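You operate a simulated robot arm through the tools that you are given. There is no shell and no other tool. Be economical: measure what you need, move in short steps, check, and stop when the job is done.

The job below is to be done with a simulated robot arm. You get a single attempt, and the scene is never put back.

## Task
Open the black case, lay the green board in it, refit the lid and shut both clips.
Fine: the lid may wait on the grey cabinet; the other boards stay in the tray.

The check looks at the end state, three seconds after you hand in, the way a careful person would. Anything else that was tipped, shoved, dropped, spilled or broken makes it a failure. A push-on lid holds only when it is set on centred and level and pressed home; a screw cap is set on level and turned clockwise until tight.

## Robot
A 7-joint arm with a two-finger parallel gripper, fixed in place. Base frame: the origin is at the foot of the arm, x ahead of it, y to its left, z up. Readings come in m, rad, newtons and seconds.
With the tool pointing down near the work surface it reaches from about 0.3 to 0.7 m from the base axis. Its first joint turns from -1.152 to 1.152 rad. Payload 1.57 kg.
The tool frame sits at the grasp point between the pads (the TCP): z along the fingers, y along the line on which they close. The tips reach 0.03 m beyond it. The gripper opens to 0.11 m. The fingers are 0.024 m wide and 0.012 m thick; the gripper's body (0.048 by 0.112 m) begins 0.078 m behind the TCP.
Orientation is that of the tool frame in the base frame, as a unit quaternion [x, y, z, w]. With the fingers straight down and closing along the base's y, the tool's x points along the base's -x, its y along +y and its z along -z.

## Interface
- The arm moves only by the tool arm_command. Its argument "increments" is a list of rows, each an object (a shift or turn left out is 0, a gripper value left out holds the last) with "travel": the shift along the tool's x, y, z in m, a list of three; "dr": the turn, a rotation vector about the tool's x, y, z in degrees, a list of three; "hand": the gripper command, from -1 (fully open) to 1 (shut), values between in proportion. In form: [{"travel": [dx, dy, dz], "dr": [rx, ry, rz], "hand": hand}, ...]. A call has 1 to 10 rows; each row is the pose to reach, as a shift and turn from the pose commanded when the call began, along the tool's axes at that moment. Each row takes 0.2 s and may step no farther than 0.05 m and 0.15 rad from the row before; otherwise, or with a gripper value out of range, the whole call is refused. A pose out of reach is approached as far as the arm can. The call stops where the force on the tool passes 50 N (or 10 N more than at its start, if that is more) or the arm is blocked; 0.2 s more then pass. Each finger travels about 0.108 m/s and halts on what it meets, pressing with about 36 N; the grip force reading is that of the motor and also rises with nothing between the fingers. The clock runs only during rows and for 0.2 s after the last one: add rows that repeat a pose to give the fingers time. The reply holds the time, the measured pose of the TCP, the force on the tool along the base axes, the opening and the grip force, in the units named above and with some noise.
- Cameras (640 x 400 px; columns grow to the right, rows downward): "scene" is fixed at [0.1609, -0.3931, 1.3926]; the picture's right is [0.80, -0.60, 0.00], its down [-0.40, -0.53, -0.74] and it looks along [0.45, 0.59, -0.67] (base axes); focal length 325 px, centre (320, 200). "wrist" rides on the gripper at [-0.036, 0, -0.08] in the tool frame; the picture's right is [0.00, -1.00, 0.00], its down [0.97, 0.00, -0.24] and it looks along [0.24, 0.00, 0.97] (tool axes); focal length 218 px, centre (320, 200).
- snapshot(camera): a new picture of that camera. It takes no simulated time.
- probe_pixels(camera, pixels): for up to 12 pixels [column, row] of the newest picture of that camera ("zoom" is the newest enlarged one), the place [x, y, z] in the base frame of the surface seen there, good to about 0.003 m. It takes no simulated time.
- zoom(camera, box): a new picture of the part [left, top, right, bottom] of that camera's present view, enlarged. It takes no simulated time.
- finish_job(): hands the job in; it is judged then, once.

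Go step by step. Measure first, check grasps and placings, and put right what went wrong. The budget is 80 turns and 54 pictures, counting those below and the enlarged ones. Unless the task says otherwise, let go and move clear before handing in, and close with one line.

The tools are called after "Call:" by a JSON object that holds its "method" and its "body". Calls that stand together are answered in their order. arm_command: Moves the arm, as the interface text tells. Its arguments: {"type":"object","properties":{"increments":{"type":"array","items":{"type":"object","properties":{"travel":{"type":"array","items":{"type":"number"}},"dr":{"type":"array","items":{"type":"number"}},"hand":{"type":"number"}}}}},"required":["increments"]} The other tools are called the same way: snapshot (camera) takes a picture; probe_pixels (camera, pixels) gives the place of the surface under pixels of a picture; zoom (camera, box) takes an enlarged picture of a part of a camera's view; finish_job () hands the job in.

At the start:

```text
t: 0.0
tool_pos: [0.3878, 0.1703, 1.0831]
tcp_rot: [0.0, 1.0, -0.001, 0.0]
wrist_force: [-0.4, -0.3, -0.1]
grip_width: 0.1101
grip_force: 0.0
```

scene: 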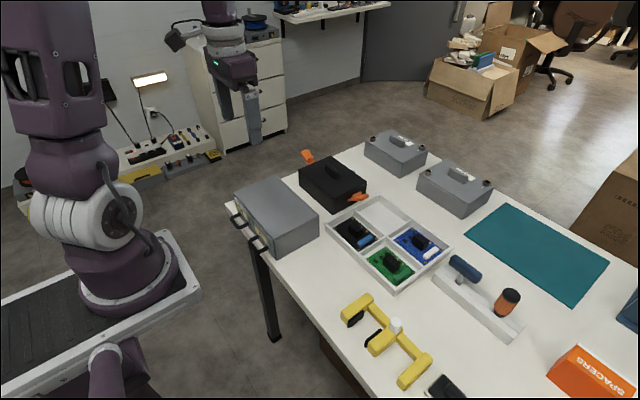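
wrist: 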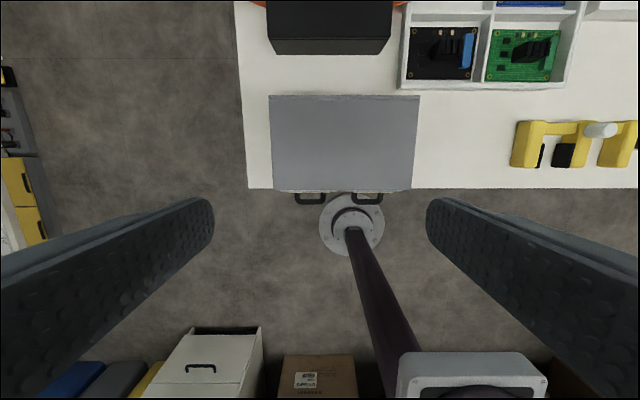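

The black case is near scene pixel (332,185), with orange clips at (308,157) and (357,197), and the green board is at (390,265). I'll zoom in on both.

Call:
{"method": "zoom", "body": {"camera": "scene", "box": [280, 130, 400, 220]}}

Call:
{"method": "zoom", "body": {"camera": "scene", "box": [320, 190, 460, 295]}}

```text
4.44 times, centred on (340, 175) of scene
```

zoom: 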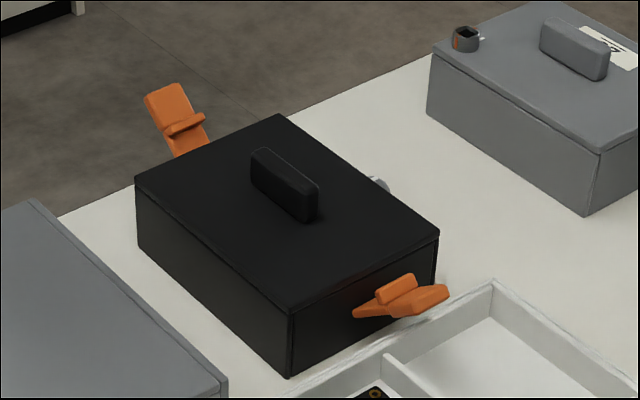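

```text
3.81 times, centred on (390, 242) of scene
```

zoom: 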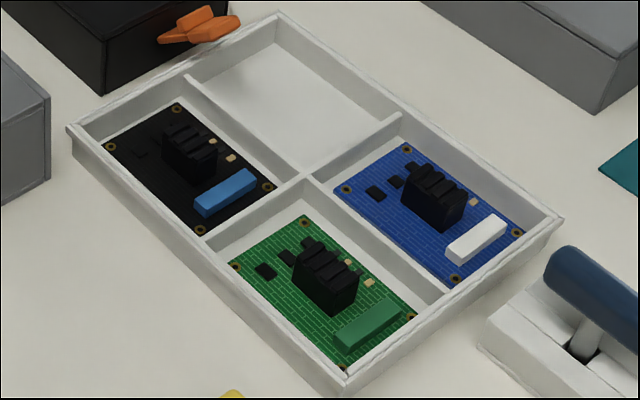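

Both clips seem to be swung outward (open). I'll probe the case, lid handle and clips, and the grey box.

Call:
{"method": "zoom", "body": {"camera": "scene", "box": [280, 130, 400, 220]}}

Call:
{"method": "probe_pixels", "body": {"camera": "zoom", "pixels": [[138, 180], [280, 116], [437, 234], [290, 308], [290, 374], [262, 155], [312, 190], [305, 218], [378, 183], [170, 92], [190, 140], [185, 122]]}}

Call:
{"method": "probe_pixels", "body": {"camera": "zoom", "pixels": [[358, 314], [385, 310], [410, 310], [445, 290], [395, 285], [400, 298], [35, 205], [220, 385], [420, 300], [435, 290], [290, 200], [285, 170]]}}

```text
4.44 times, centred on (340, 175) of scene
```

zoom: 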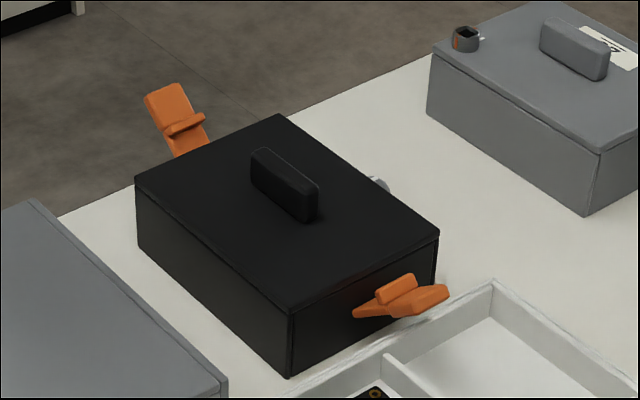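

```text
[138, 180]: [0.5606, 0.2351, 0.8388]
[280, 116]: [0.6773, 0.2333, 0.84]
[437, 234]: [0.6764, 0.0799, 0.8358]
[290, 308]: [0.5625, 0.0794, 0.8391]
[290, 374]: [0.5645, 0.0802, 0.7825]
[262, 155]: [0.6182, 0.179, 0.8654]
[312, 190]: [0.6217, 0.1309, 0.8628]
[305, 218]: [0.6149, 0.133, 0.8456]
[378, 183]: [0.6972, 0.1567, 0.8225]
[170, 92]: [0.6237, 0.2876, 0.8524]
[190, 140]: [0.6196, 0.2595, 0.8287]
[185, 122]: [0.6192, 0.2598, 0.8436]
```

```text
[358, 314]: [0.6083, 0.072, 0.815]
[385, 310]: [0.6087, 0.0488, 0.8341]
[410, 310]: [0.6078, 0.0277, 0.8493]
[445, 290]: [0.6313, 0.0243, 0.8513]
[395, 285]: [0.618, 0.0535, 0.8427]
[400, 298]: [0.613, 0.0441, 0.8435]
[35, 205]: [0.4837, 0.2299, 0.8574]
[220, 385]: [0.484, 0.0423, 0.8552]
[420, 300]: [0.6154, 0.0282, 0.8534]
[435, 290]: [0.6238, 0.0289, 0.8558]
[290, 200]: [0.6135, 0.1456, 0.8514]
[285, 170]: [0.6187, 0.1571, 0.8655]
```

Lid spans about x 0.562–0.677, y 0.079–0.234, top z 0.84, with the handle along y to z 0.865; the clips are tilted outward. Next I'll move the wrist camera above the case.

Call:
{"method": "arm_command", "body": {"increments": [{"travel": [-0.05, 0, 0]}, {"travel": [-0.1, 0, 0]}, {"travel": [-0.15, -0.02, 0]}, {"travel": [-0.2, -0.03, 0]}, {"travel": [-0.24, -0.04, 0.0]}, {"travel": [-0.24, -0.04, 0.0]}]}}

Call:
{"method": "snapshot", "body": {"camera": "wrist"}}

```text
refused: row 3 steps farther than a row can; nothing moved
```

```text
48 pictures are left
```

wrist: 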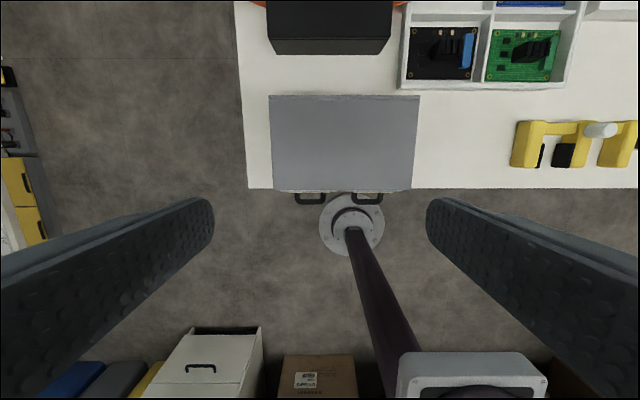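

A row step was over 0.05 m, so the move was refused. I'll redo it with smaller steps and use this picture to probe the cabinet's corners, around (270,97) to (412,188).

Call:
{"method": "probe_pixels", "body": {"camera": "wrist", "pixels": [[273, 100], [416, 99], [275, 186], [408, 187], [310, 199], [366, 199], [405, 86], [566, 86], [545, 140]]}}

Call:
{"method": "arm_command", "body": {"increments": [{"travel": [-0.045, 0, 0]}, {"travel": [-0.09, 0, 0]}, {"travel": [-0.135, -0.01, 0]}, {"travel": [-0.18, -0.02, 0]}, {"travel": [-0.22, -0.03, 0.0]}, {"travel": [-0.25, -0.05, 0.0]}, {"travel": [-0.25, -0.05, 0.0]}]}}

Call:
{"method": "snapshot", "body": {"camera": "wrist"}}

```text
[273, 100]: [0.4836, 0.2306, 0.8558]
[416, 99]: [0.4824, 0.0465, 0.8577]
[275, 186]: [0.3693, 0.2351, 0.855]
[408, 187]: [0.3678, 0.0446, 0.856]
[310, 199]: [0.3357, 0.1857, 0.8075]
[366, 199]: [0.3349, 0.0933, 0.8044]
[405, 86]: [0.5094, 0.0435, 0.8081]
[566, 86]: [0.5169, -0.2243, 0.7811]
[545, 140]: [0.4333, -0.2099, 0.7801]
```

```text
t: 1.6
tool_pos: [0.6372, 0.1203, 1.0835]
tcp_rot: [0.0, 1.0, 0.0, -0.001]
wrist_force: [-0.2, -0.3, 0.3]
grip_width: 0.11
grip_force: 0.0
```

```text
47 pictures are left
```

wrist: 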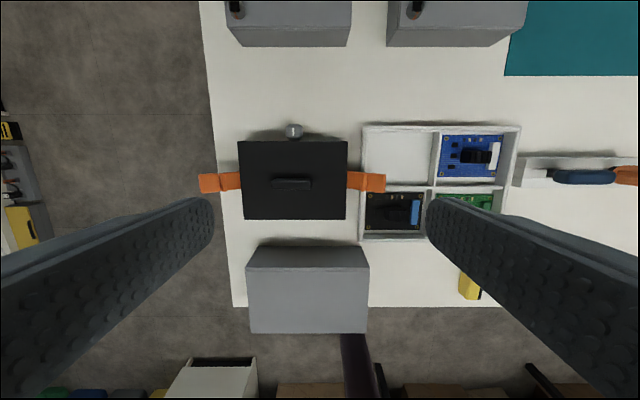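

The black case has a round knob on its far side at (293,130). I'll zoom in for details, including the clips.

Call:
{"method": "zoom", "body": {"camera": "wrist", "box": [190, 110, 400, 240]}}

Call:
{"method": "zoom", "body": {"camera": "scene", "box": [350, 110, 510, 220]}}

```text
3.05 times, centred on (295, 175) of wrist
```

zoom: 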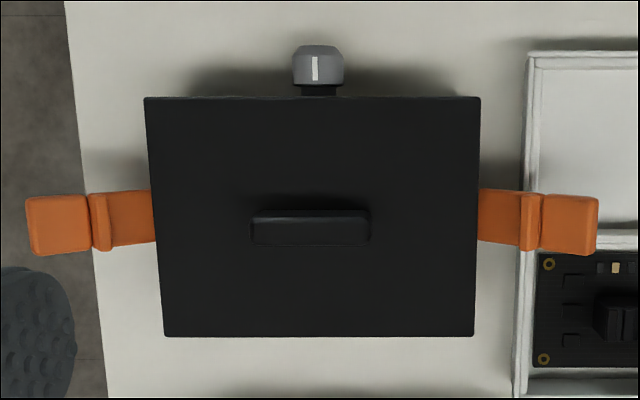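

```text
3.64 times, centred on (430, 165) of scene
```

zoom: 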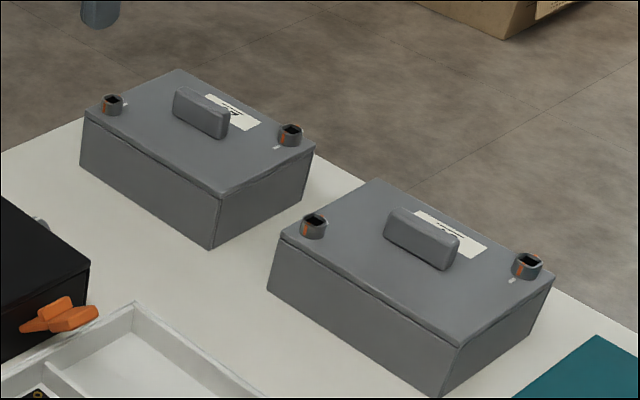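

The lid is a simple lift-off with a bar handle along y. I'll turn the gripper 90° so the fingers close along x and move above the handle.

Call:
{"method": "arm_command", "body": {"increments": [{"travel": [0.004, 0.009, 0.0], "dr": [0, 0, 8.5]}, {"travel": [0.008, 0.018, 0.02], "dr": [0, 0, 17]}, {"travel": [0.012, 0.027, 0.04], "dr": [0, 0, 25.5]}, {"travel": [0.017, 0.037, 0.06], "dr": [0, 0, 34]}, {"travel": [0.017, 0.037, 0.06], "dr": [0, 0, 42.5]}, {"travel": [0.017, 0.037, 0.06], "dr": [0, 0, 51]}, {"travel": [0.017, 0.037, 0.06], "dr": [0, 0, 59.5]}, {"travel": [0.017, 0.037, 0.06], "dr": [0, 0, 68]}, {"travel": [0.017, 0.037, 0.06], "dr": [0, 0, 76.5]}, {"travel": [0.017, 0.037, 0.06], "dr": [0, 0, 85]}]}}

Call:
{"method": "arm_command", "body": {"increments": [{"dr": [0, 0, 5], "hand": -0.2}, {"dr": [0, 0, 5], "hand": -0.2}, {"dr": [0, 0, 5], "hand": -0.2}]}}

Call:
{"method": "snapshot", "body": {"camera": "wrist"}}

```text
t: 3.8
tool_pos: [0.6212, 0.1587, 1.0224]
tcp_rot: [0.676, 0.737, 0.0, -0.001]
wrist_force: [-0.1, -0.4, 0.9]
grip_width: 0.1102
grip_force: 0.1
```

```text
t: 4.6
tool_pos: [0.6215, 0.1583, 1.0228]
tcp_rot: [0.708, 0.706, 0.0, 0.0]
wrist_force: [0.6, 0.6, 1.5]
grip_width: 0.0658
grip_force: 0.0
```

```text
44 pictures are left
```

wrist: 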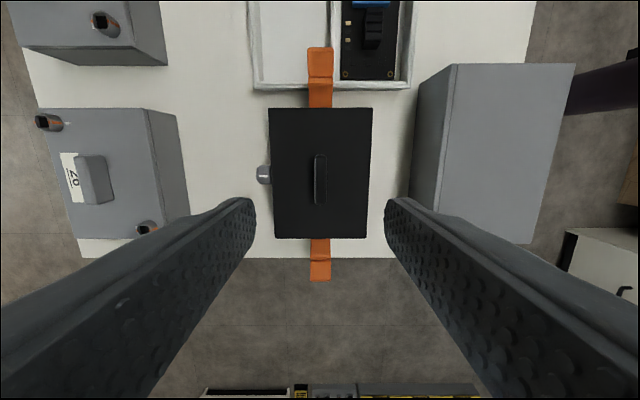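

The handle is at (320,180), centred in the view and aligned with the fingers. I'll probe its extents and those of the clips.

Call:
{"method": "probe_pixels", "body": {"camera": "wrist", "pixels": [[315, 180], [325, 180], [320, 157], [320, 202], [320, 180], [270, 110], [371, 110], [276, 236], [367, 237], [320, 50], [320, 100], [320, 275]]}}

```text
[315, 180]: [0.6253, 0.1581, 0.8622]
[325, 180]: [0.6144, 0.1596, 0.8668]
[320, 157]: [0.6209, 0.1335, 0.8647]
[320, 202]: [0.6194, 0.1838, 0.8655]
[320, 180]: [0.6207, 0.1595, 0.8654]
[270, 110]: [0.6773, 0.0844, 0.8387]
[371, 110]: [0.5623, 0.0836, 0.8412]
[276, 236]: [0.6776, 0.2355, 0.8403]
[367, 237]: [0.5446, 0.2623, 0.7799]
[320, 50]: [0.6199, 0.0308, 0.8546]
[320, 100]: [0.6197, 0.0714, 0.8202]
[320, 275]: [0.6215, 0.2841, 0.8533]
```

Handle centre is (0.620, 0.158) with top at 0.865. I'll descend to TCP z≈0.874 and close.

Call:
{"method": "arm_command", "body": {"increments": [{"travel": [0, -0.001, 0.045]}, {"travel": [0, -0.001, 0.09]}, {"travel": [0, -0.001, 0.125]}, {"travel": [0, -0.001, 0.147]}, {"travel": [0, -0.001, 0.147]}, {"travel": [0, -0.001, 0.147], "hand": 1}, {"travel": [0, -0.001, 0.147], "hand": 1}, {"travel": [0, -0.001, 0.147], "hand": 1}, {"travel": [0, -0.001, 0.147], "hand": 1}]}}

```text
t: 6.6
tool_pos: [0.6191, 0.1584, 0.876]
tcp_rot: [0.707, 0.707, 0.0, 0.0]
wrist_force: [-0.6, -0.1, -0.2]
grip_width: 0.0129
grip_force: 29.7
```

Gripped the handle (width 0.0129). I'll lift slowly and watch the force.

Call:
{"method": "arm_command", "body": {"increments": [{"travel": [0, 0, -0.004]}, {"travel": [0, 0, -0.012]}, {"travel": [0, 0, -0.025]}, {"travel": [0, 0, -0.05]}, {"travel": [0, 0, -0.09]}, {"travel": [0, 0, -0.13]}, {"travel": [0, 0, -0.13]}]}}

Call:
{"method": "snapshot", "body": {"camera": "scene"}}

```text
t: 8.2
tool_pos: [0.6213, 0.1589, 1.006]
tcp_rot: [0.707, 0.707, 0.0, 0.0]
wrist_force: [-0.1, -0.5, -0.1]
grip_width: 0.0
grip_force: 21.4
```

```text
43 pictures are left
```

scene: 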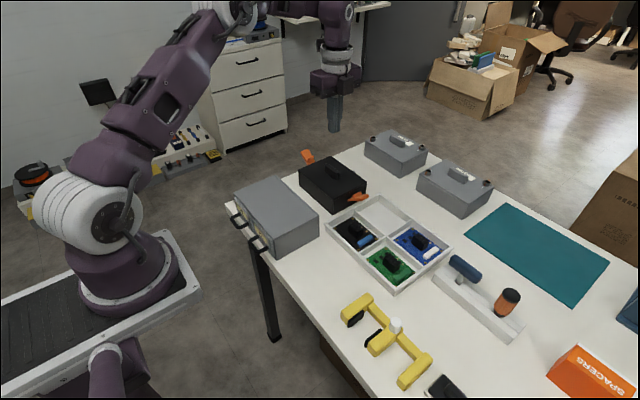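

The fingers slipped off (width 0, lid still on), so something holds the lid, likely the knob on the far side. I'll look closer.

Call:
{"method": "zoom", "body": {"camera": "scene", "box": [335, 155, 371, 178]}}

Call:
{"method": "zoom", "body": {"camera": "wrist", "box": [240, 100, 380, 250]}}

```text
16.00 times, centred on (353, 166) of scene
```

zoom: 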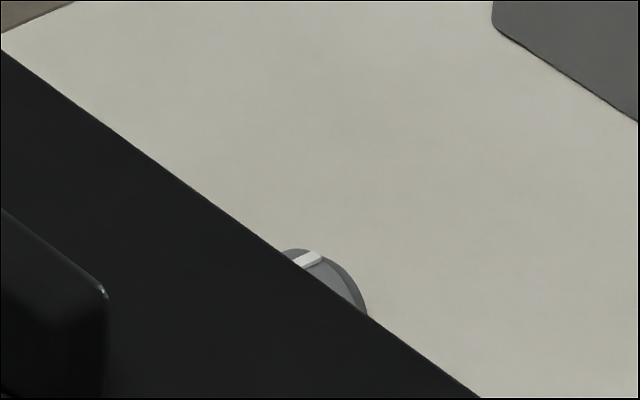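

```text
2.67 times, centred on (310, 175) of wrist
```

zoom: 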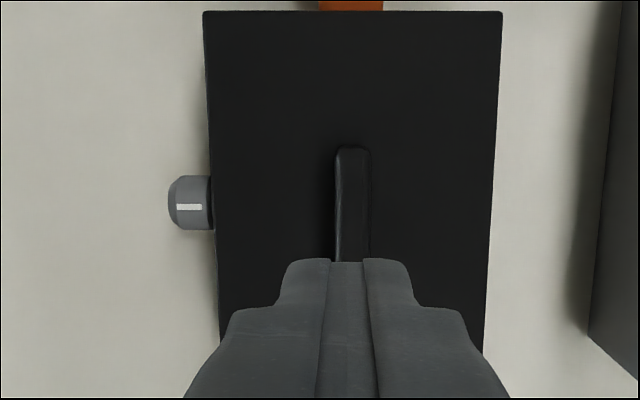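

The knob sits at about (0.697,0.157,0.822), round with a white line on its top. I'll tilt the wrist camera to view the case's far face.

Call:
{"method": "arm_command", "body": {"increments": [{"travel": [-0.01, 0.02, 0], "dr": [8.5, 0, 0]}, {"travel": [-0.02, 0.04, 0], "dr": [17, 0, 0]}, {"travel": [-0.03, 0.06, 0.01], "dr": [25.5, 0, 0]}, {"travel": [-0.03, 0.08, 0.02], "dr": [34, 0, 0]}, {"travel": [-0.03, 0.1, 0.03], "dr": [40, 0, 0]}, {"travel": [-0.03, 0.1, 0.03], "dr": [40, 0, 0]}]}}

Call:
{"method": "snapshot", "body": {"camera": "wrist"}}

```text
t: 9.6
tool_pos: [0.5213, 0.1301, 1.0112]
tcp_rot: [0.673, 0.671, -0.219, -0.22]
wrist_force: [0.1, 1.2, 0.8]
grip_width: 0.0
grip_force: 21.8
out of reach, approached as far as the arm can: row 1, 2, 3, 4, 5, 6
```

```text
40 pictures are left
```

wrist: 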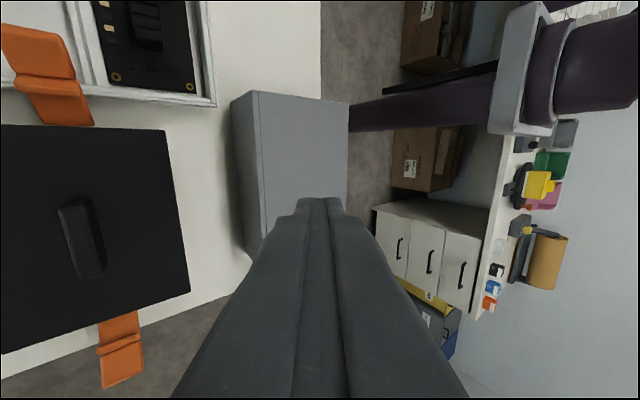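

Tilting backward pulls the arm out of reach, so I'll return to vertical and view the knob from farther out instead.

Call:
{"method": "arm_command", "body": {"increments": [{"dr": [-8.5, 0, 0]}, {"dr": [-17, 0, 0]}, {"dr": [-25.5, 0, 0]}, {"dr": [-34, 0, 0]}, {"dr": [-36.2, 0, 0]}, {"dr": [-36.2, 0, 0]}]}}

```text
t: 11.0
tool_pos: [0.5234, 0.1259, 1.0079]
tcp_rot: [0.707, 0.707, 0.001, 0.001]
wrist_force: [0.7, -0.3, 1.1]
grip_width: 0.0
grip_force: 21.1
```

Vertical again. Now moving out along x to about 0.72 at z 0.95 to see the knob face.

Call:
{"method": "arm_command", "body": {"increments": [{"travel": [0.0, 0.045, 0]}, {"travel": [0.01, 0.09, 0]}, {"travel": [0.02, 0.13, 0.01]}, {"travel": [0.03, 0.165, 0.03]}, {"travel": [0.035, 0.2, 0.05]}, {"travel": [0.035, 0.22, 0.07]}, {"travel": [0.035, 0.22, 0.07]}]}}

Call:
{"method": "snapshot", "body": {"camera": "wrist"}}

```text
t: 12.6
tool_pos: [0.6817, 0.1369, 0.938]
tcp_rot: [0.707, 0.707, 0.001, 0.0]
wrist_force: [0.2, 1.0, 0.4]
grip_width: 0.0
grip_force: 21.6
out of reach, approached as far as the arm can: row 4, 5, 6, 7
```

```text
39 pictures are left
```

wrist: 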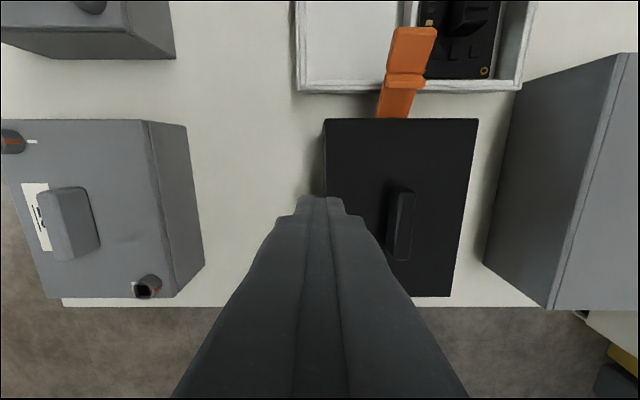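

The knob is hidden behind the closed fingers near (310,190). I'll open the hand and look.

Call:
{"method": "arm_command", "body": {"increments": [{"travel": [0, 0, 0], "hand": -1}, {"travel": [0.015, 0, 0], "hand": -1}, {"travel": [0.03, 0, 0], "hand": -1}]}}

Call:
{"method": "zoom", "body": {"camera": "wrist", "box": [240, 80, 480, 230]}}

```text
t: 13.4
tool_pos: [0.6725, 0.1651, 0.9381]
tcp_rot: [0.707, 0.707, 0.001, 0.001]
wrist_force: [0.1, 0.2, 0.5]
grip_width: 0.1101
grip_force: 0.1
out of reach, approached as far as the arm can: row 3
```

```text
2.67 times, centred on (360, 155) of wrist
```

zoom: 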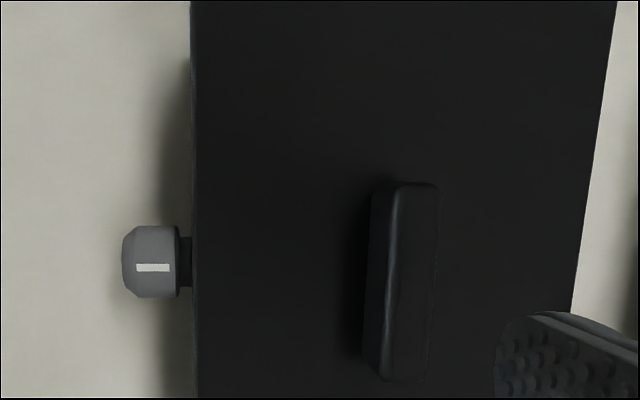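

The knob is a cylinder on a short stem (zoom 122–178 × 227–297) with a white index line on top. I'll measure it.

Call:
{"method": "probe_pixels", "body": {"camera": "zoom", "pixels": [[126, 262], [150, 267], [172, 262], [150, 232], [150, 293], [184, 262], [192, 262], [150, 250], [150, 280], [136, 250], [196, 120]]}}

```text
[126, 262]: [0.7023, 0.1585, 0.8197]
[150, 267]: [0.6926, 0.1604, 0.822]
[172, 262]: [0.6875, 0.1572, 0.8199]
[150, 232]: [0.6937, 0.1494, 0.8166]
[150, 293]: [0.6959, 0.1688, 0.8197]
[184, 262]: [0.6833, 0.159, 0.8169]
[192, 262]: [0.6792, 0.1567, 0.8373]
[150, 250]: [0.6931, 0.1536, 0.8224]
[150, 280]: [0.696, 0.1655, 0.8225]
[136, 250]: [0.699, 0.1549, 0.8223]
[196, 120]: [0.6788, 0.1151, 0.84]
```

Knob: centre about (0.694, 0.158, 0.812), diameter ≈ 0.021. Before touching it I'll test the lid with a slow small pull and read the force.

Call:
{"method": "arm_command", "body": {"increments": [{"travel": [-0.0066, -0.03, 0], "hand": -0.4}, {"travel": [-0.0066, -0.0525, 0], "hand": -0.4}, {"travel": [-0.0066, -0.0525, 0.04], "hand": -0.4}, {"travel": [-0.0066, -0.0525, 0.064], "hand": -0.4}, {"travel": [-0.0066, -0.0525, 0.064], "hand": 1}, {"travel": [-0.0066, -0.0525, 0.064], "hand": 1}, {"travel": [-0.0066, -0.0525, 0.064], "hand": 1}, {"travel": [-0.0066, -0.0525, 0.064], "hand": 1}]}}

Call:
{"method": "arm_command", "body": {"increments": [{"travel": [0, 0, -0.002]}, {"travel": [0, 0, -0.003]}, {"travel": [0, 0, -0.004]}]}}

```text
t: 15.2
tool_pos: [0.6191, 0.1582, 0.876]
tcp_rot: [0.707, 0.707, 0.001, 0.0]
wrist_force: [-0.1, -0.6, -0.2]
grip_width: 0.0132
grip_force: 29.8
```

```text
t: 16.0
tool_pos: [0.6198, 0.1589, 0.8799]
tcp_rot: [0.707, 0.707, 0.001, 0.0]
wrist_force: [-0.2, -0.1, -0.9]
grip_width: 0.0128
grip_force: 29.6
```

It rose 4 mm with almost no force; I'll check whether the lid rose or the fingers slid.

Call:
{"method": "zoom", "body": {"camera": "scene", "box": [290, 140, 380, 220]}}

Call:
{"method": "probe_pixels", "body": {"camera": "zoom", "pixels": [[100, 130], [320, 280], [250, 200]]}}

```text
5.00 times, centred on (335, 180) of scene
```

zoom: 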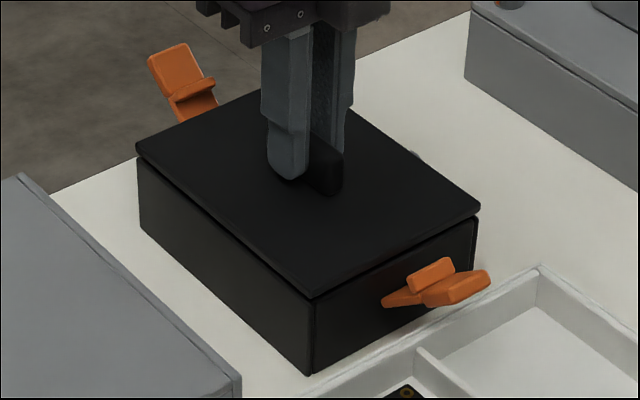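

```text
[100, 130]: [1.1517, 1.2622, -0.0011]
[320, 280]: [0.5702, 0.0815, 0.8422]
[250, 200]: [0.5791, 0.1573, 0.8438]
```

The lid has actually lifted about 4 mm (gap visible along its edge). Continuing gently.

Call:
{"method": "arm_command", "body": {"increments": [{"travel": [0, 0, -0.002]}, {"travel": [0, 0, -0.004]}, {"travel": [0, 0, -0.006]}, {"travel": [0, 0, -0.008]}]}}

Call:
{"method": "zoom", "body": {"camera": "scene", "box": [290, 140, 380, 220]}}

```text
t: 17.0
tool_pos: [0.618, 0.1591, 0.8892]
tcp_rot: [0.707, 0.707, 0.001, 0.002]
wrist_force: [1.2, 1.3, -0.2]
grip_width: 0.0131
grip_force: 29.9
```

```text
5.00 times, centred on (335, 180) of scene
```

zoom: 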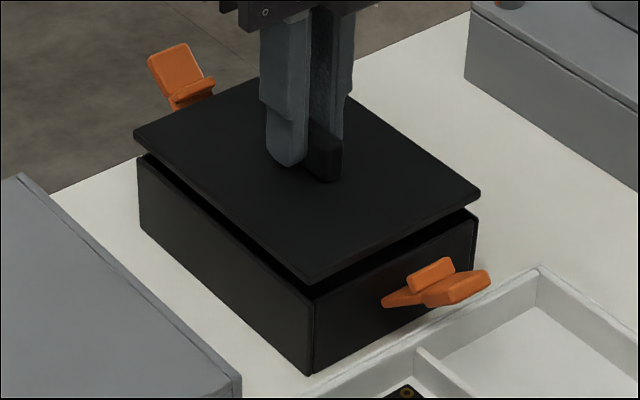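

The lid is coming free. Continuing to lift at moderate speed.

Call:
{"method": "arm_command", "body": {"increments": [{"travel": [0, 0, -0.003]}, {"travel": [0, 0, -0.006]}, {"travel": [0, 0, -0.01]}, {"travel": [0, 0, -0.015]}, {"travel": [0, 0, -0.022]}, {"travel": [0, 0, -0.03]}, {"travel": [0, 0, -0.04]}, {"travel": [0, 0, -0.052]}, {"travel": [0, 0, -0.066]}, {"travel": [0, 0, -0.08]}]}}

Call:
{"method": "snapshot", "body": {"camera": "scene"}}

```text
t: 19.2
tool_pos: [0.6192, 0.1607, 0.9666]
tcp_rot: [0.707, 0.707, 0.0, -0.001]
wrist_force: [0.8, 0.4, -0.8]
grip_width: 0.0129
grip_force: 29.8
```

```text
35 pictures are left
```

scene: 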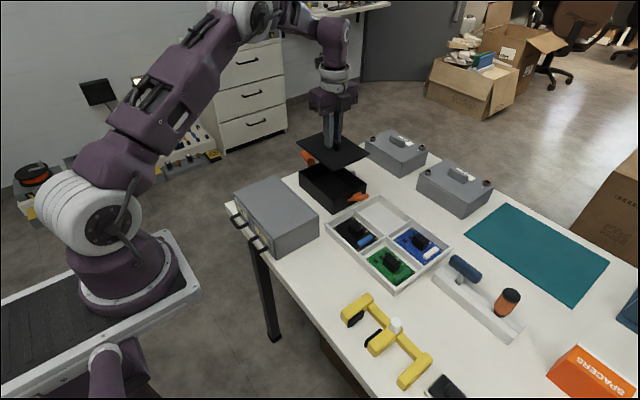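

The lid is off and level. I'll carry it over the cabinet (centre about 0.427, 0.14).

Call:
{"method": "arm_command", "body": {"increments": [{"travel": [0, -0.02, -0.005]}, {"travel": [-0.005, -0.05, -0.01]}, {"travel": [-0.01, -0.085, -0.01]}, {"travel": [-0.015, -0.12, -0.01]}, {"travel": [-0.0207, -0.15, -0.01]}, {"travel": [-0.0207, -0.175, -0.01]}, {"travel": [-0.0207, -0.192, -0.005]}, {"travel": [-0.0207, -0.192, 0.02]}, {"travel": [-0.0207, -0.192, 0.04]}, {"travel": [-0.0207, -0.192, 0.04]}]}}

Call:
{"method": "zoom", "body": {"camera": "scene", "box": [210, 120, 410, 260]}}

```text
t: 21.4
tool_pos: [0.4277, 0.1372, 0.9271]
tcp_rot: [0.707, 0.707, 0.0, 0.0]
wrist_force: [-0.7, 0.3, -0.8]
grip_width: 0.0133
grip_force: 30.5
```

```text
2.86 times, centred on (310, 190) of scene
```

zoom: 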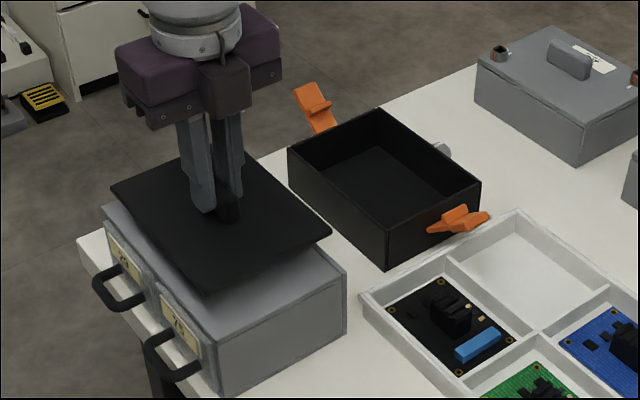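

The lid is over the cabinet. Lowering slowly until it touches.

Call:
{"method": "arm_command", "body": {"increments": [{"travel": [0, 0, 0.006]}, {"travel": [0, 0, 0.012]}, {"travel": [0, 0, 0.016]}, {"travel": [0, 0, 0.02]}]}}

Call:
{"method": "zoom", "body": {"camera": "scene", "box": [220, 150, 340, 260]}}

```text
t: 22.4
tool_pos: [0.4278, 0.1385, 0.9081]
tcp_rot: [0.708, 0.706, 0.001, 0.001]
wrist_force: [-0.7, 0.2, -1.5]
grip_width: 0.0131
grip_force: 30.1
```

```text
3.64 times, centred on (280, 205) of scene
```

zoom: 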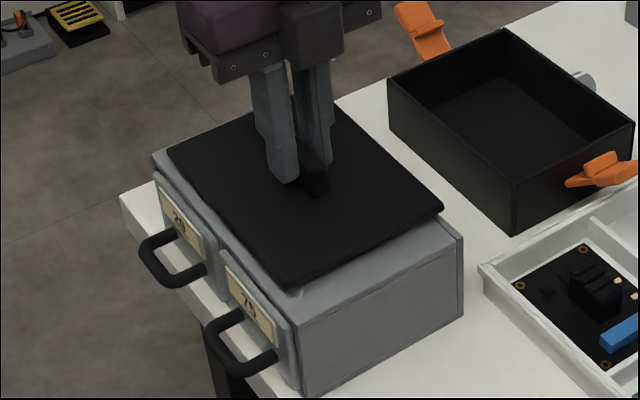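

Call:
{"method": "arm_command", "body": {"increments": [{"travel": [0, 0, 0.002]}, {"travel": [0, 0, 0.004]}, {"travel": [0, 0, 0.006]}, {"travel": [0, 0, 0.008]}]}}

```text
t: 23.4
tool_pos: [0.4273, 0.1392, 0.8991]
tcp_rot: [0.707, 0.707, 0.003, 0.001]
wrist_force: [1.4, 2.8, 41.1]
grip_width: 0.0133
grip_force: 29.2
```

Contact at z≈0.899 with 41 N. I'll ease up 1.5 mm, release and lift away.

Call:
{"method": "arm_command", "body": {"increments": [{"travel": [0, 0, -0.001]}, {"travel": [0, 0, -0.001], "hand": -0.3}, {"travel": [0, 0, -0.001], "hand": -0.3}, {"travel": [0, 0, -0.001], "hand": -0.3}, {"travel": [0, 0, -0.03], "hand": -0.3}, {"travel": [0, 0, -0.07], "hand": -0.3}, {"travel": [0, 0, -0.11], "hand": -0.3}]}}

Call:
{"method": "snapshot", "body": {"camera": "wrist"}}

```text
t: 25.0
tool_pos: [0.4262, 0.1389, 1.0103]
tcp_rot: [0.707, 0.707, 0.0, 0.0]
wrist_force: [-0.2, -0.6, 0.2]
grip_width: 0.0714
grip_force: 0.0
```

```text
32 pictures are left
```

wrist: 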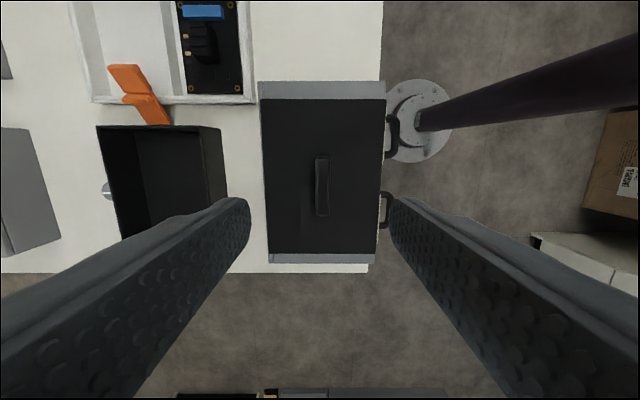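

Lid rests flat on the cabinet. Now moving to view the green board from above.

Call:
{"method": "arm_command", "body": {"increments": [{"travel": [-0.04, 0.02, 0]}, {"travel": [-0.08, 0.04, 0]}, {"travel": [-0.12, 0.06, 0]}, {"travel": [-0.16, 0.08, 0]}, {"travel": [-0.2, 0.1, 0]}, {"travel": [-0.23, 0.12, 0]}, {"travel": [-0.23, 0.12, 0]}]}}

Call:
{"method": "snapshot", "body": {"camera": "wrist"}}

```text
t: 26.6
tool_pos: [0.5467, -0.0931, 1.0112]
tcp_rot: [0.707, 0.707, 0.0, 0.0]
wrist_force: [0.1, 0.8, 0.3]
grip_width: 0.0718
grip_force: 0.0
```

```text
31 pictures are left
```

wrist: 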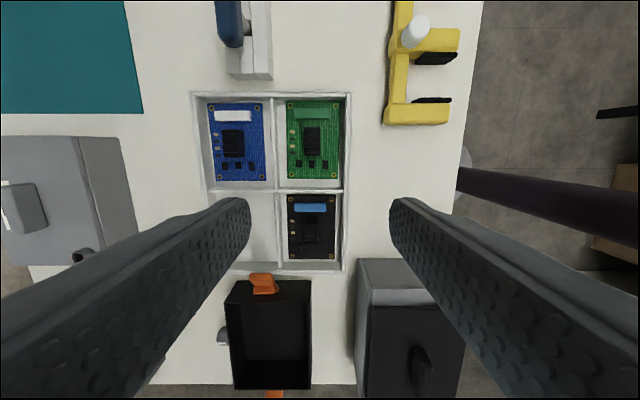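

Call:
{"method": "zoom", "body": {"camera": "wrist", "box": [270, 85, 370, 195]}}

Call:
{"method": "probe_pixels", "body": {"camera": "wrist", "pixels": [[287, 101], [340, 101], [289, 178], [336, 178], [304, 128], [319, 128], [304, 156], [319, 154], [311, 140], [296, 114], [326, 114], [347, 95]]}}

Call:
{"method": "zoom", "body": {"camera": "wrist", "box": [210, 270, 330, 395]}}

```text
3.64 times, centred on (320, 140) of wrist
```

zoom: 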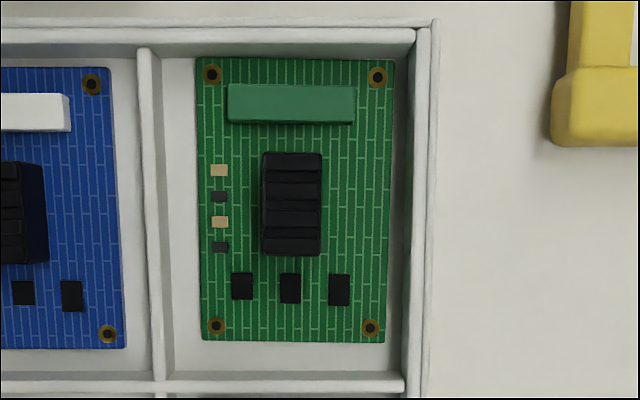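

```text
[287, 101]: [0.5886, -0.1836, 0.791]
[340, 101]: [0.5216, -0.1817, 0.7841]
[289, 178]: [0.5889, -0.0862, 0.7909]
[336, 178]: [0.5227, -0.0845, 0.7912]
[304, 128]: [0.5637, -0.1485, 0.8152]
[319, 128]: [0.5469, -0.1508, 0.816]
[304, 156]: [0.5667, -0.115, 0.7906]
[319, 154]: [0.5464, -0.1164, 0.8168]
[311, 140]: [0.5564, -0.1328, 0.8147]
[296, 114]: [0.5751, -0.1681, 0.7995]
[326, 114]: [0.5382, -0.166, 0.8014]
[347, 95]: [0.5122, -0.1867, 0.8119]
```

```text
3.20 times, centred on (270, 332) of wrist
```

zoom: 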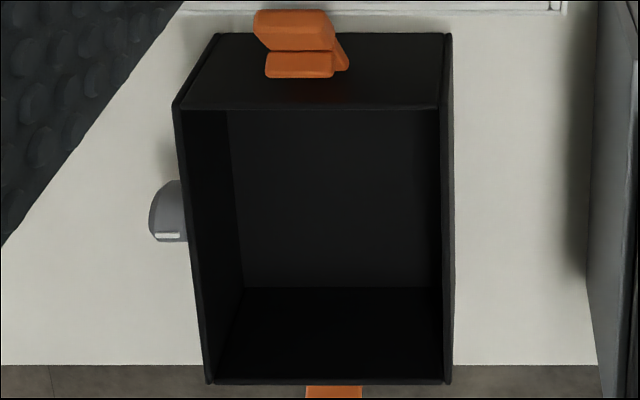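

The green board spans x 0.522–0.589, y −0.184…−0.086; its black heatsink is centred at (0.556, −0.133), 0.017 wide, top z 0.816. I'll go above it with a narrow opening and check before descending.

Call:
{"method": "arm_command", "body": {"increments": [{"travel": [-0.02, 0.009, 0.04], "hand": 0.2}, {"travel": [-0.04, 0.009, 0.08], "hand": 0.2}, {"travel": [-0.04, 0.009, 0.12], "hand": 0.2}, {"travel": [-0.04, 0.009, 0.145], "hand": 0.2}, {"travel": [-0.04, 0.009, 0.145], "hand": 0.2}]}}

Call:
{"method": "snapshot", "body": {"camera": "wrist"}}

Call:
{"method": "zoom", "body": {"camera": "scene", "box": [330, 190, 450, 290]}}

```text
t: 27.8
tool_pos: [0.5565, -0.13, 0.8641]
tcp_rot: [0.707, 0.707, 0.0, 0.001]
wrist_force: [-0.2, 0.2, -0.4]
grip_width: 0.0441
grip_force: 0.0
```

```text
28 pictures are left
```

wrist: 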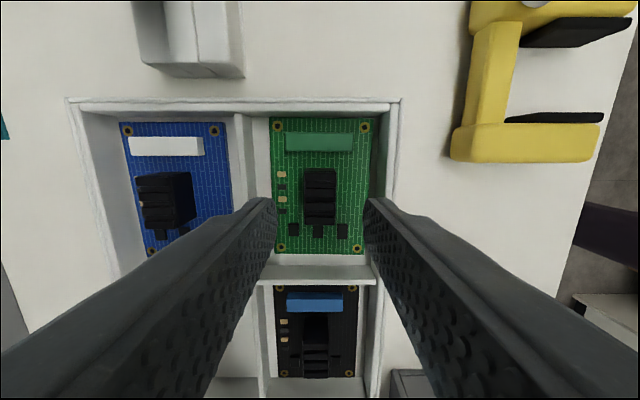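

```text
4.00 times, centred on (390, 240) of scene
```

zoom: 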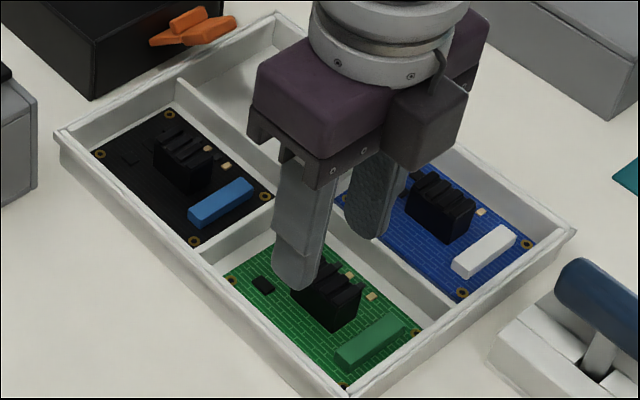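

Fingers straddle the heatsink. Shift −3 mm in y, descend to z≈0.828 and close.

Call:
{"method": "arm_command", "body": {"increments": [{"travel": [-0.003, 0, 0.015]}, {"travel": [-0.003, 0, 0.028]}, {"travel": [-0.003, 0, 0.036]}, {"travel": [-0.003, 0, 0.036]}, {"travel": [-0.003, 0, 0.036], "hand": 1}, {"travel": [-0.003, 0, 0.036], "hand": 1}, {"travel": [-0.003, 0, 0.036], "hand": 1}]}}

Call:
{"method": "arm_command", "body": {"increments": [{"travel": [0, 0, -0.003]}, {"travel": [0, 0, -0.006]}, {"travel": [0, 0, -0.01]}, {"travel": [0, 0, -0.016]}, {"travel": [0, 0, -0.024]}, {"travel": [0, 0, -0.034]}, {"travel": [0, 0, -0.046]}, {"travel": [0, 0, -0.06]}, {"travel": [0, 0, -0.08]}, {"travel": [0, 0, -0.1]}]}}

Call:
{"method": "zoom", "body": {"camera": "scene", "box": [300, 140, 460, 280]}}

```text
t: 29.4
tool_pos: [0.5565, -0.1348, 0.8274]
tcp_rot: [0.707, 0.707, 0.0, 0.0]
wrist_force: [-0.3, 0.1, 0.7]
grip_width: 0.019
grip_force: 33.4
```

```text
t: 31.6
tool_pos: [0.5581, -0.1348, 0.9283]
tcp_rot: [0.707, 0.707, 0.001, 0.0]
wrist_force: [0.0, -0.4, -0.7]
grip_width: 0.0191
grip_force: 33.1
```

```text
2.86 times, centred on (380, 210) of scene
```

zoom: 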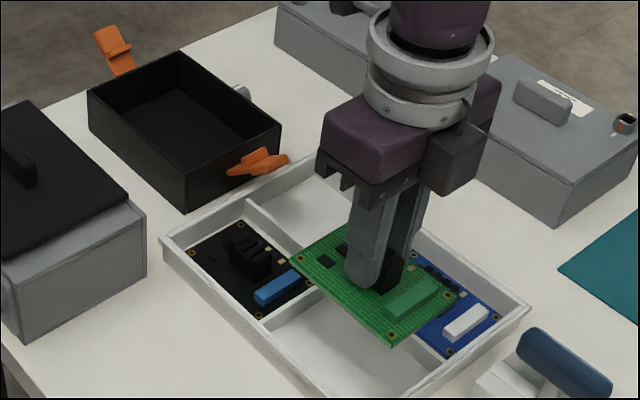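

Board is held level. Carrying it over the case centre (0.620, 0.157).

Call:
{"method": "arm_command", "body": {"increments": [{"travel": [0.02, 0, -0.02]}, {"travel": [0.05, 0.01, -0.02]}, {"travel": [0.085, 0.02, -0.02]}, {"travel": [0.12, 0.03, -0.02]}, {"travel": [0.16, 0.04, -0.02]}, {"travel": [0.2, 0.05, -0.02]}, {"travel": [0.235, 0.06, -0.02]}, {"travel": [0.27, 0.0625, -0.02]}, {"travel": [0.292, 0.0625, -0.02]}, {"travel": [0.292, 0.0625, -0.02]}]}}

Call:
{"method": "snapshot", "body": {"camera": "wrist"}}

Call:
{"method": "zoom", "body": {"camera": "scene", "box": [280, 100, 400, 220]}}

```text
t: 33.8
tool_pos: [0.6175, 0.1571, 0.9482]
tcp_rot: [0.707, 0.707, 0.0, 0.0]
wrist_force: [-0.4, 0.1, 0.5]
grip_width: 0.0191
grip_force: 32.9
```

```text
25 pictures are left
```

wrist: 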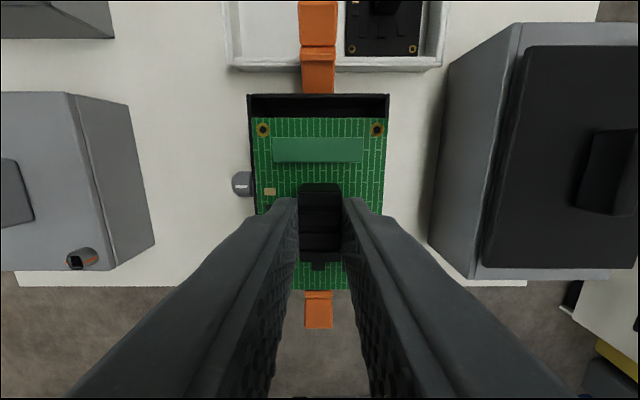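

```text
3.33 times, centred on (340, 160) of scene
```

zoom: 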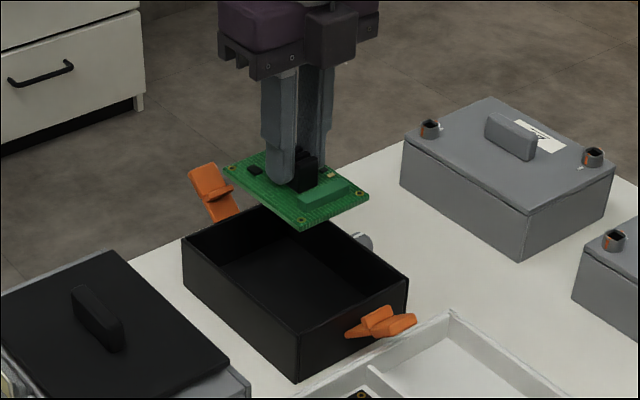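

Board is centred above the case. I'll probe the case floor height, then lower.

Call:
{"method": "probe_pixels", "body": {"camera": "zoom", "pixels": [[265, 285], [290, 300], [320, 280], [240, 268], [300, 240], [300, 335]]}}

Call:
{"method": "arm_command", "body": {"increments": [{"travel": [0, 0.0025, 0.03]}, {"travel": [0, 0.0025, 0.06]}, {"travel": [0, 0.0025, 0.085]}, {"travel": [0, 0.0025, 0.1]}, {"travel": [0, 0.0025, 0.1]}]}}

```text
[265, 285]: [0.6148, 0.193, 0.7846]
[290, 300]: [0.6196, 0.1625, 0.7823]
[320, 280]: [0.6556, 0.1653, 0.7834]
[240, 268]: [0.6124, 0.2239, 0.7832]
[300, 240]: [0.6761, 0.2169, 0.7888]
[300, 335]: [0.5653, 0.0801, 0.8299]
```

```text
t: 35.0
tool_pos: [0.6216, 0.1563, 0.8467]
tcp_rot: [0.707, 0.707, 0.0, 0.0]
wrist_force: [0.7, 0.8, -0.6]
grip_width: 0.0191
grip_force: 33.3
```

Floor is about z 0.785; continue down slowly until contact near z 0.825.

Call:
{"method": "arm_command", "body": {"increments": [{"travel": [0, 0, 0.006]}, {"travel": [0, 0, 0.012]}, {"travel": [0, 0, 0.016]}, {"travel": [0, 0, 0.019]}, {"travel": [0, 0, 0.022]}, {"travel": [0, 0, 0.025]}, {"travel": [0, 0, 0.027]}]}}

```text
t: 36.6
tool_pos: [0.621, 0.1578, 0.8233]
tcp_rot: [0.707, 0.707, 0.001, 0.001]
wrist_force: [-8.3, 0.9, 31.4]
grip_width: 0.0192
grip_force: 33.6
```

Board is on the floor (31 N contact). Ease off, release and lift clear.

Call:
{"method": "arm_command", "body": {"increments": [{"travel": [0, 0, -0.002]}, {"travel": [0, 0, -0.002], "hand": 0.3}, {"travel": [0, 0, -0.002], "hand": 0.3}, {"travel": [0, 0, -0.002], "hand": 0.3}, {"travel": [0, 0, -0.03], "hand": 0.3}, {"travel": [0, 0, -0.07], "hand": 0.3}, {"travel": [0, 0, -0.11], "hand": 0.3}, {"travel": [0, 0, -0.15], "hand": 0.3}]}}

Call:
{"method": "snapshot", "body": {"camera": "wrist"}}

Call:
{"method": "zoom", "body": {"camera": "scene", "box": [280, 100, 400, 220]}}

```text
t: 38.4
tool_pos: [0.6206, 0.1572, 0.9712]
tcp_rot: [0.707, 0.707, 0.0, 0.0]
wrist_force: [-0.1, -0.5, 0.0]
grip_width: 0.0385
grip_force: 0.1
```

```text
23 pictures are left
```

wrist: 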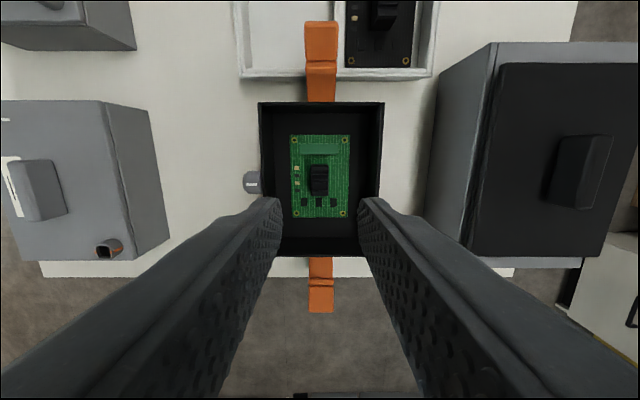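

```text
3.33 times, centred on (340, 160) of scene
```

zoom: 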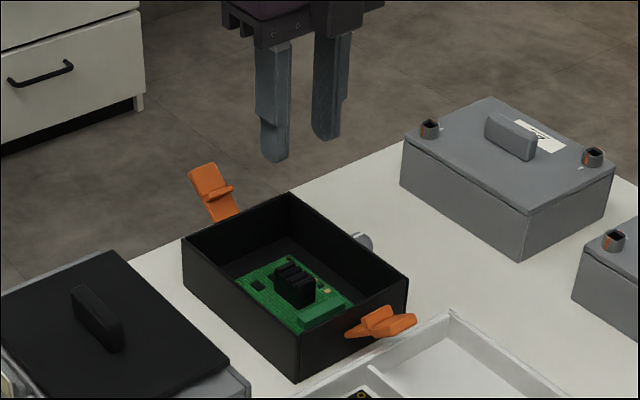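

The board lies flat in the case. I'll record rim positions and return above the lid on the cabinet.

Call:
{"method": "probe_pixels", "body": {"camera": "wrist", "pixels": [[261, 105], [381, 105], [262, 150], [381, 150], [320, 104], [290, 104], [350, 104], [377, 252], [252, 182]]}}

Call:
{"method": "arm_command", "body": {"increments": [{"travel": [0, -0.04, 0], "hand": -0.2}, {"travel": [0, -0.08, 0]}, {"travel": [-0.01, -0.12, 0]}, {"travel": [-0.018, -0.16, 0]}, {"travel": [-0.018, -0.1936, 0]}, {"travel": [-0.018, -0.1936, 0]}]}}

Call:
{"method": "snapshot", "body": {"camera": "wrist"}}

```text
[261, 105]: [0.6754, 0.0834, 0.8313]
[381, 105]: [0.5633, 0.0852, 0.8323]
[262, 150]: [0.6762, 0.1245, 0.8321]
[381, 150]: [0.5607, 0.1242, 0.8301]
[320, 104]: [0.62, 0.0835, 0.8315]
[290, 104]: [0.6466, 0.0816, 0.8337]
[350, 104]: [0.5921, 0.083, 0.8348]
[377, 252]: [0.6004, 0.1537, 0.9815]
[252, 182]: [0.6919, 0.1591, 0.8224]
```

```text
t: 39.8
tool_pos: [0.4255, 0.1408, 0.9734]
tcp_rot: [0.708, 0.706, 0.0, 0.0]
wrist_force: [0.4, -0.2, -1.5]
grip_width: 0.0659
grip_force: 0.0
```

```text
21 pictures are left
```

wrist: 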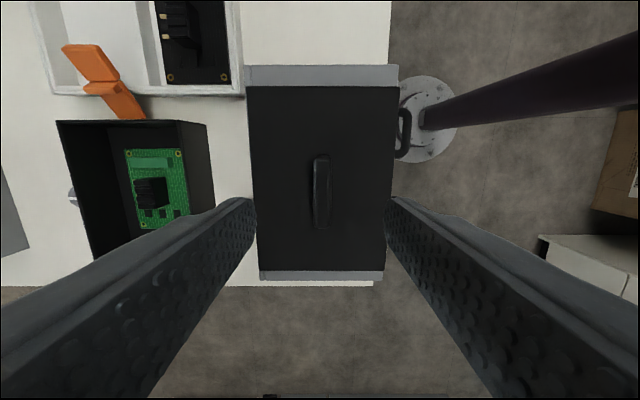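

Aligned over the handle at (320,190). Descend to z≈0.9 and grip.

Call:
{"method": "arm_command", "body": {"increments": [{"travel": [0, 0.001, 0.03]}, {"travel": [0, 0.001, 0.055]}, {"travel": [0, 0.001, 0.072]}, {"travel": [0, 0.001, 0.072]}, {"travel": [0, 0.001, 0.072], "hand": 1}, {"travel": [0, 0.001, 0.072], "hand": 1}, {"travel": [0, 0.001, 0.072], "hand": 1}, {"travel": [0, 0.001, 0.072], "hand": 1}]}}

Call:
{"method": "arm_command", "body": {"increments": [{"travel": [0, 0, -0.003]}, {"travel": [0, 0, -0.007]}, {"travel": [0, 0, -0.012]}, {"travel": [0, 0, -0.02]}, {"travel": [0, 0, -0.03]}, {"travel": [0, 0, -0.042]}, {"travel": [0, 0, -0.055]}, {"travel": [0, 0, -0.065]}]}}

Call:
{"method": "snapshot", "body": {"camera": "wrist"}}

```text
t: 41.6
tool_pos: [0.4284, 0.1399, 0.9012]
tcp_rot: [0.707, 0.707, 0.001, 0.001]
wrist_force: [0.0, -0.3, 0.1]
grip_width: 0.0131
grip_force: 30.1
```

```text
t: 43.4
tool_pos: [0.4287, 0.1384, 0.9652]
tcp_rot: [0.708, 0.706, 0.0, 0.0]
wrist_force: [-0.2, 0.3, -0.6]
grip_width: 0.0131
grip_force: 30.0
```

```text
20 pictures are left
```

wrist: 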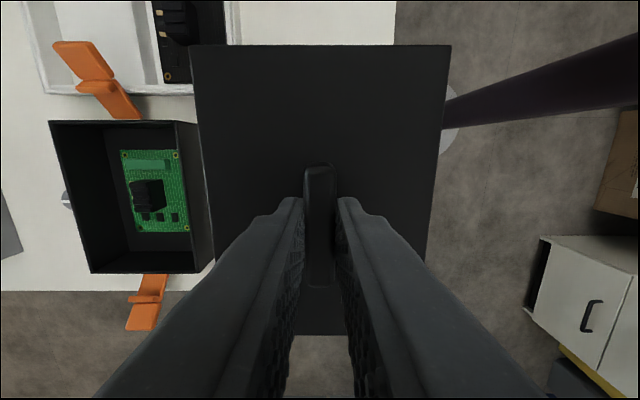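

The lid is held level. Carrying it above the case to the same tool x,y as when it was fitted (0.6195, 0.1585).

Call:
{"method": "arm_command", "body": {"increments": [{"travel": [0, 0.02, -0.01]}, {"travel": [0.005, 0.05, -0.01]}, {"travel": [0.01, 0.085, -0.01]}, {"travel": [0.015, 0.12, -0.01]}, {"travel": [0.0195, 0.15, -0.01]}, {"travel": [0.0195, 0.175, -0.01]}, {"travel": [0.0195, 0.1915, -0.01]}, {"travel": [0.0195, 0.1915, 0.01]}, {"travel": [0.0195, 0.1915, 0.03]}, {"travel": [0.0195, 0.1915, 0.03]}]}}

Call:
{"method": "snapshot", "body": {"camera": "wrist"}}

```text
t: 45.6
tool_pos: [0.6207, 0.1601, 0.9341]
tcp_rot: [0.707, 0.707, 0.001, 0.001]
wrist_force: [0.2, -0.5, -0.6]
grip_width: 0.0128
grip_force: 30.0
```

```text
19 pictures are left
```

wrist: 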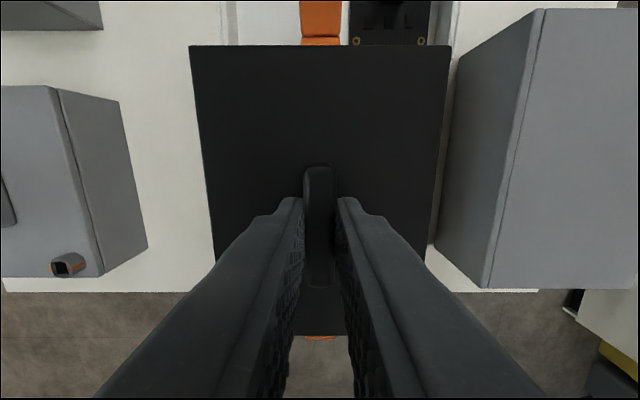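

I'll check the lid's position against the rim (rim x 0.562–0.677, near edge y≈0.080) by probing its corners.

Call:
{"method": "probe_pixels", "body": {"camera": "wrist", "pixels": [[193, 48], [447, 48], [320, 48], [260, 48], [380, 48], [198, 110], [441, 110], [206, 170], [436, 170]]}}

```text
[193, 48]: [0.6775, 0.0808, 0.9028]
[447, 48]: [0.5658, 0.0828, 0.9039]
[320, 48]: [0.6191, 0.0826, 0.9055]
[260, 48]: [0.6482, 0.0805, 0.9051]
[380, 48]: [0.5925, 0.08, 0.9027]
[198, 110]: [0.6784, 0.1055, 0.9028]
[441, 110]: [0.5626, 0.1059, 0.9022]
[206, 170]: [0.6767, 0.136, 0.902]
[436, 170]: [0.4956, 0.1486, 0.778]
```

Lid lines up with the rim within a millimetre or two. Lowering in small steps toward the rim.

Call:
{"method": "arm_command", "body": {"increments": [{"travel": [0, -0.0005, 0.012]}, {"travel": [0, -0.0005, 0.024]}, {"travel": [0, -0.0005, 0.034]}, {"travel": [0, -0.0005, 0.04]}, {"travel": [0, -0.0005, 0.044]}, {"travel": [0, -0.0005, 0.048]}]}}

Call:
{"method": "zoom", "body": {"camera": "scene", "box": [290, 140, 380, 220]}}

```text
t: 47.0
tool_pos: [0.6202, 0.1591, 0.8866]
tcp_rot: [0.707, 0.707, 0.001, 0.001]
wrist_force: [0.0, -0.9, -1.3]
grip_width: 0.0132
grip_force: 30.2
```

```text
5.00 times, centred on (335, 180) of scene
```

zoom: 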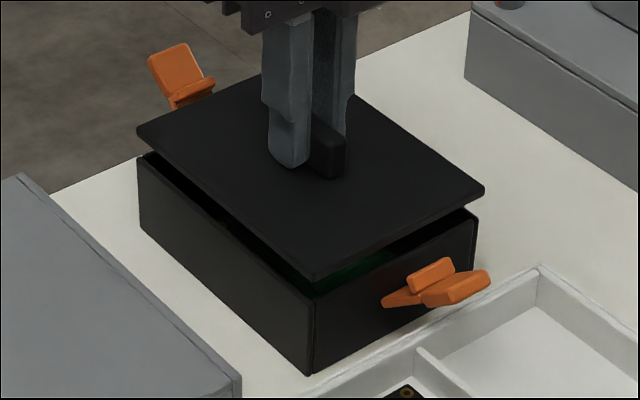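

Clear and aligned, about 1 cm above the rim. Continuing down until contact.

Call:
{"method": "arm_command", "body": {"increments": [{"travel": [0, 0, 0.002]}, {"travel": [0, 0, 0.004]}, {"travel": [0, 0, 0.006]}, {"travel": [0, 0, 0.008]}, {"travel": [0, 0, 0.01]}, {"travel": [0, 0, 0.012]}, {"travel": [0, 0, 0.014]}]}}

Call:
{"method": "zoom", "body": {"camera": "scene", "box": [290, 140, 380, 220]}}

```text
t: 48.6
tool_pos: [0.6187, 0.1605, 0.8716]
tcp_rot: [0.707, 0.708, 0.0, 0.0]
wrist_force: [-0.4, 1.3, -0.9]
grip_width: 0.0132
grip_force: 30.2
```

```text
5.00 times, centred on (335, 180) of scene
```

zoom: 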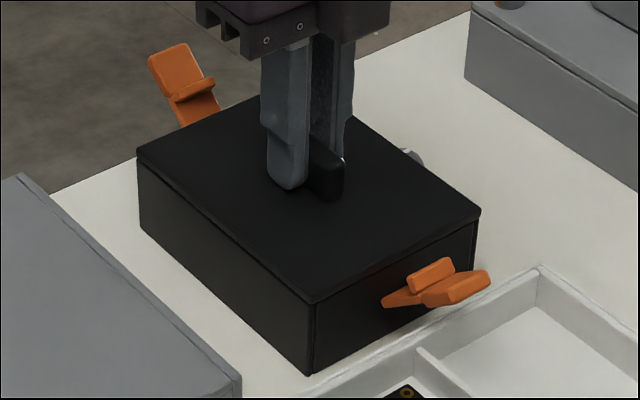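

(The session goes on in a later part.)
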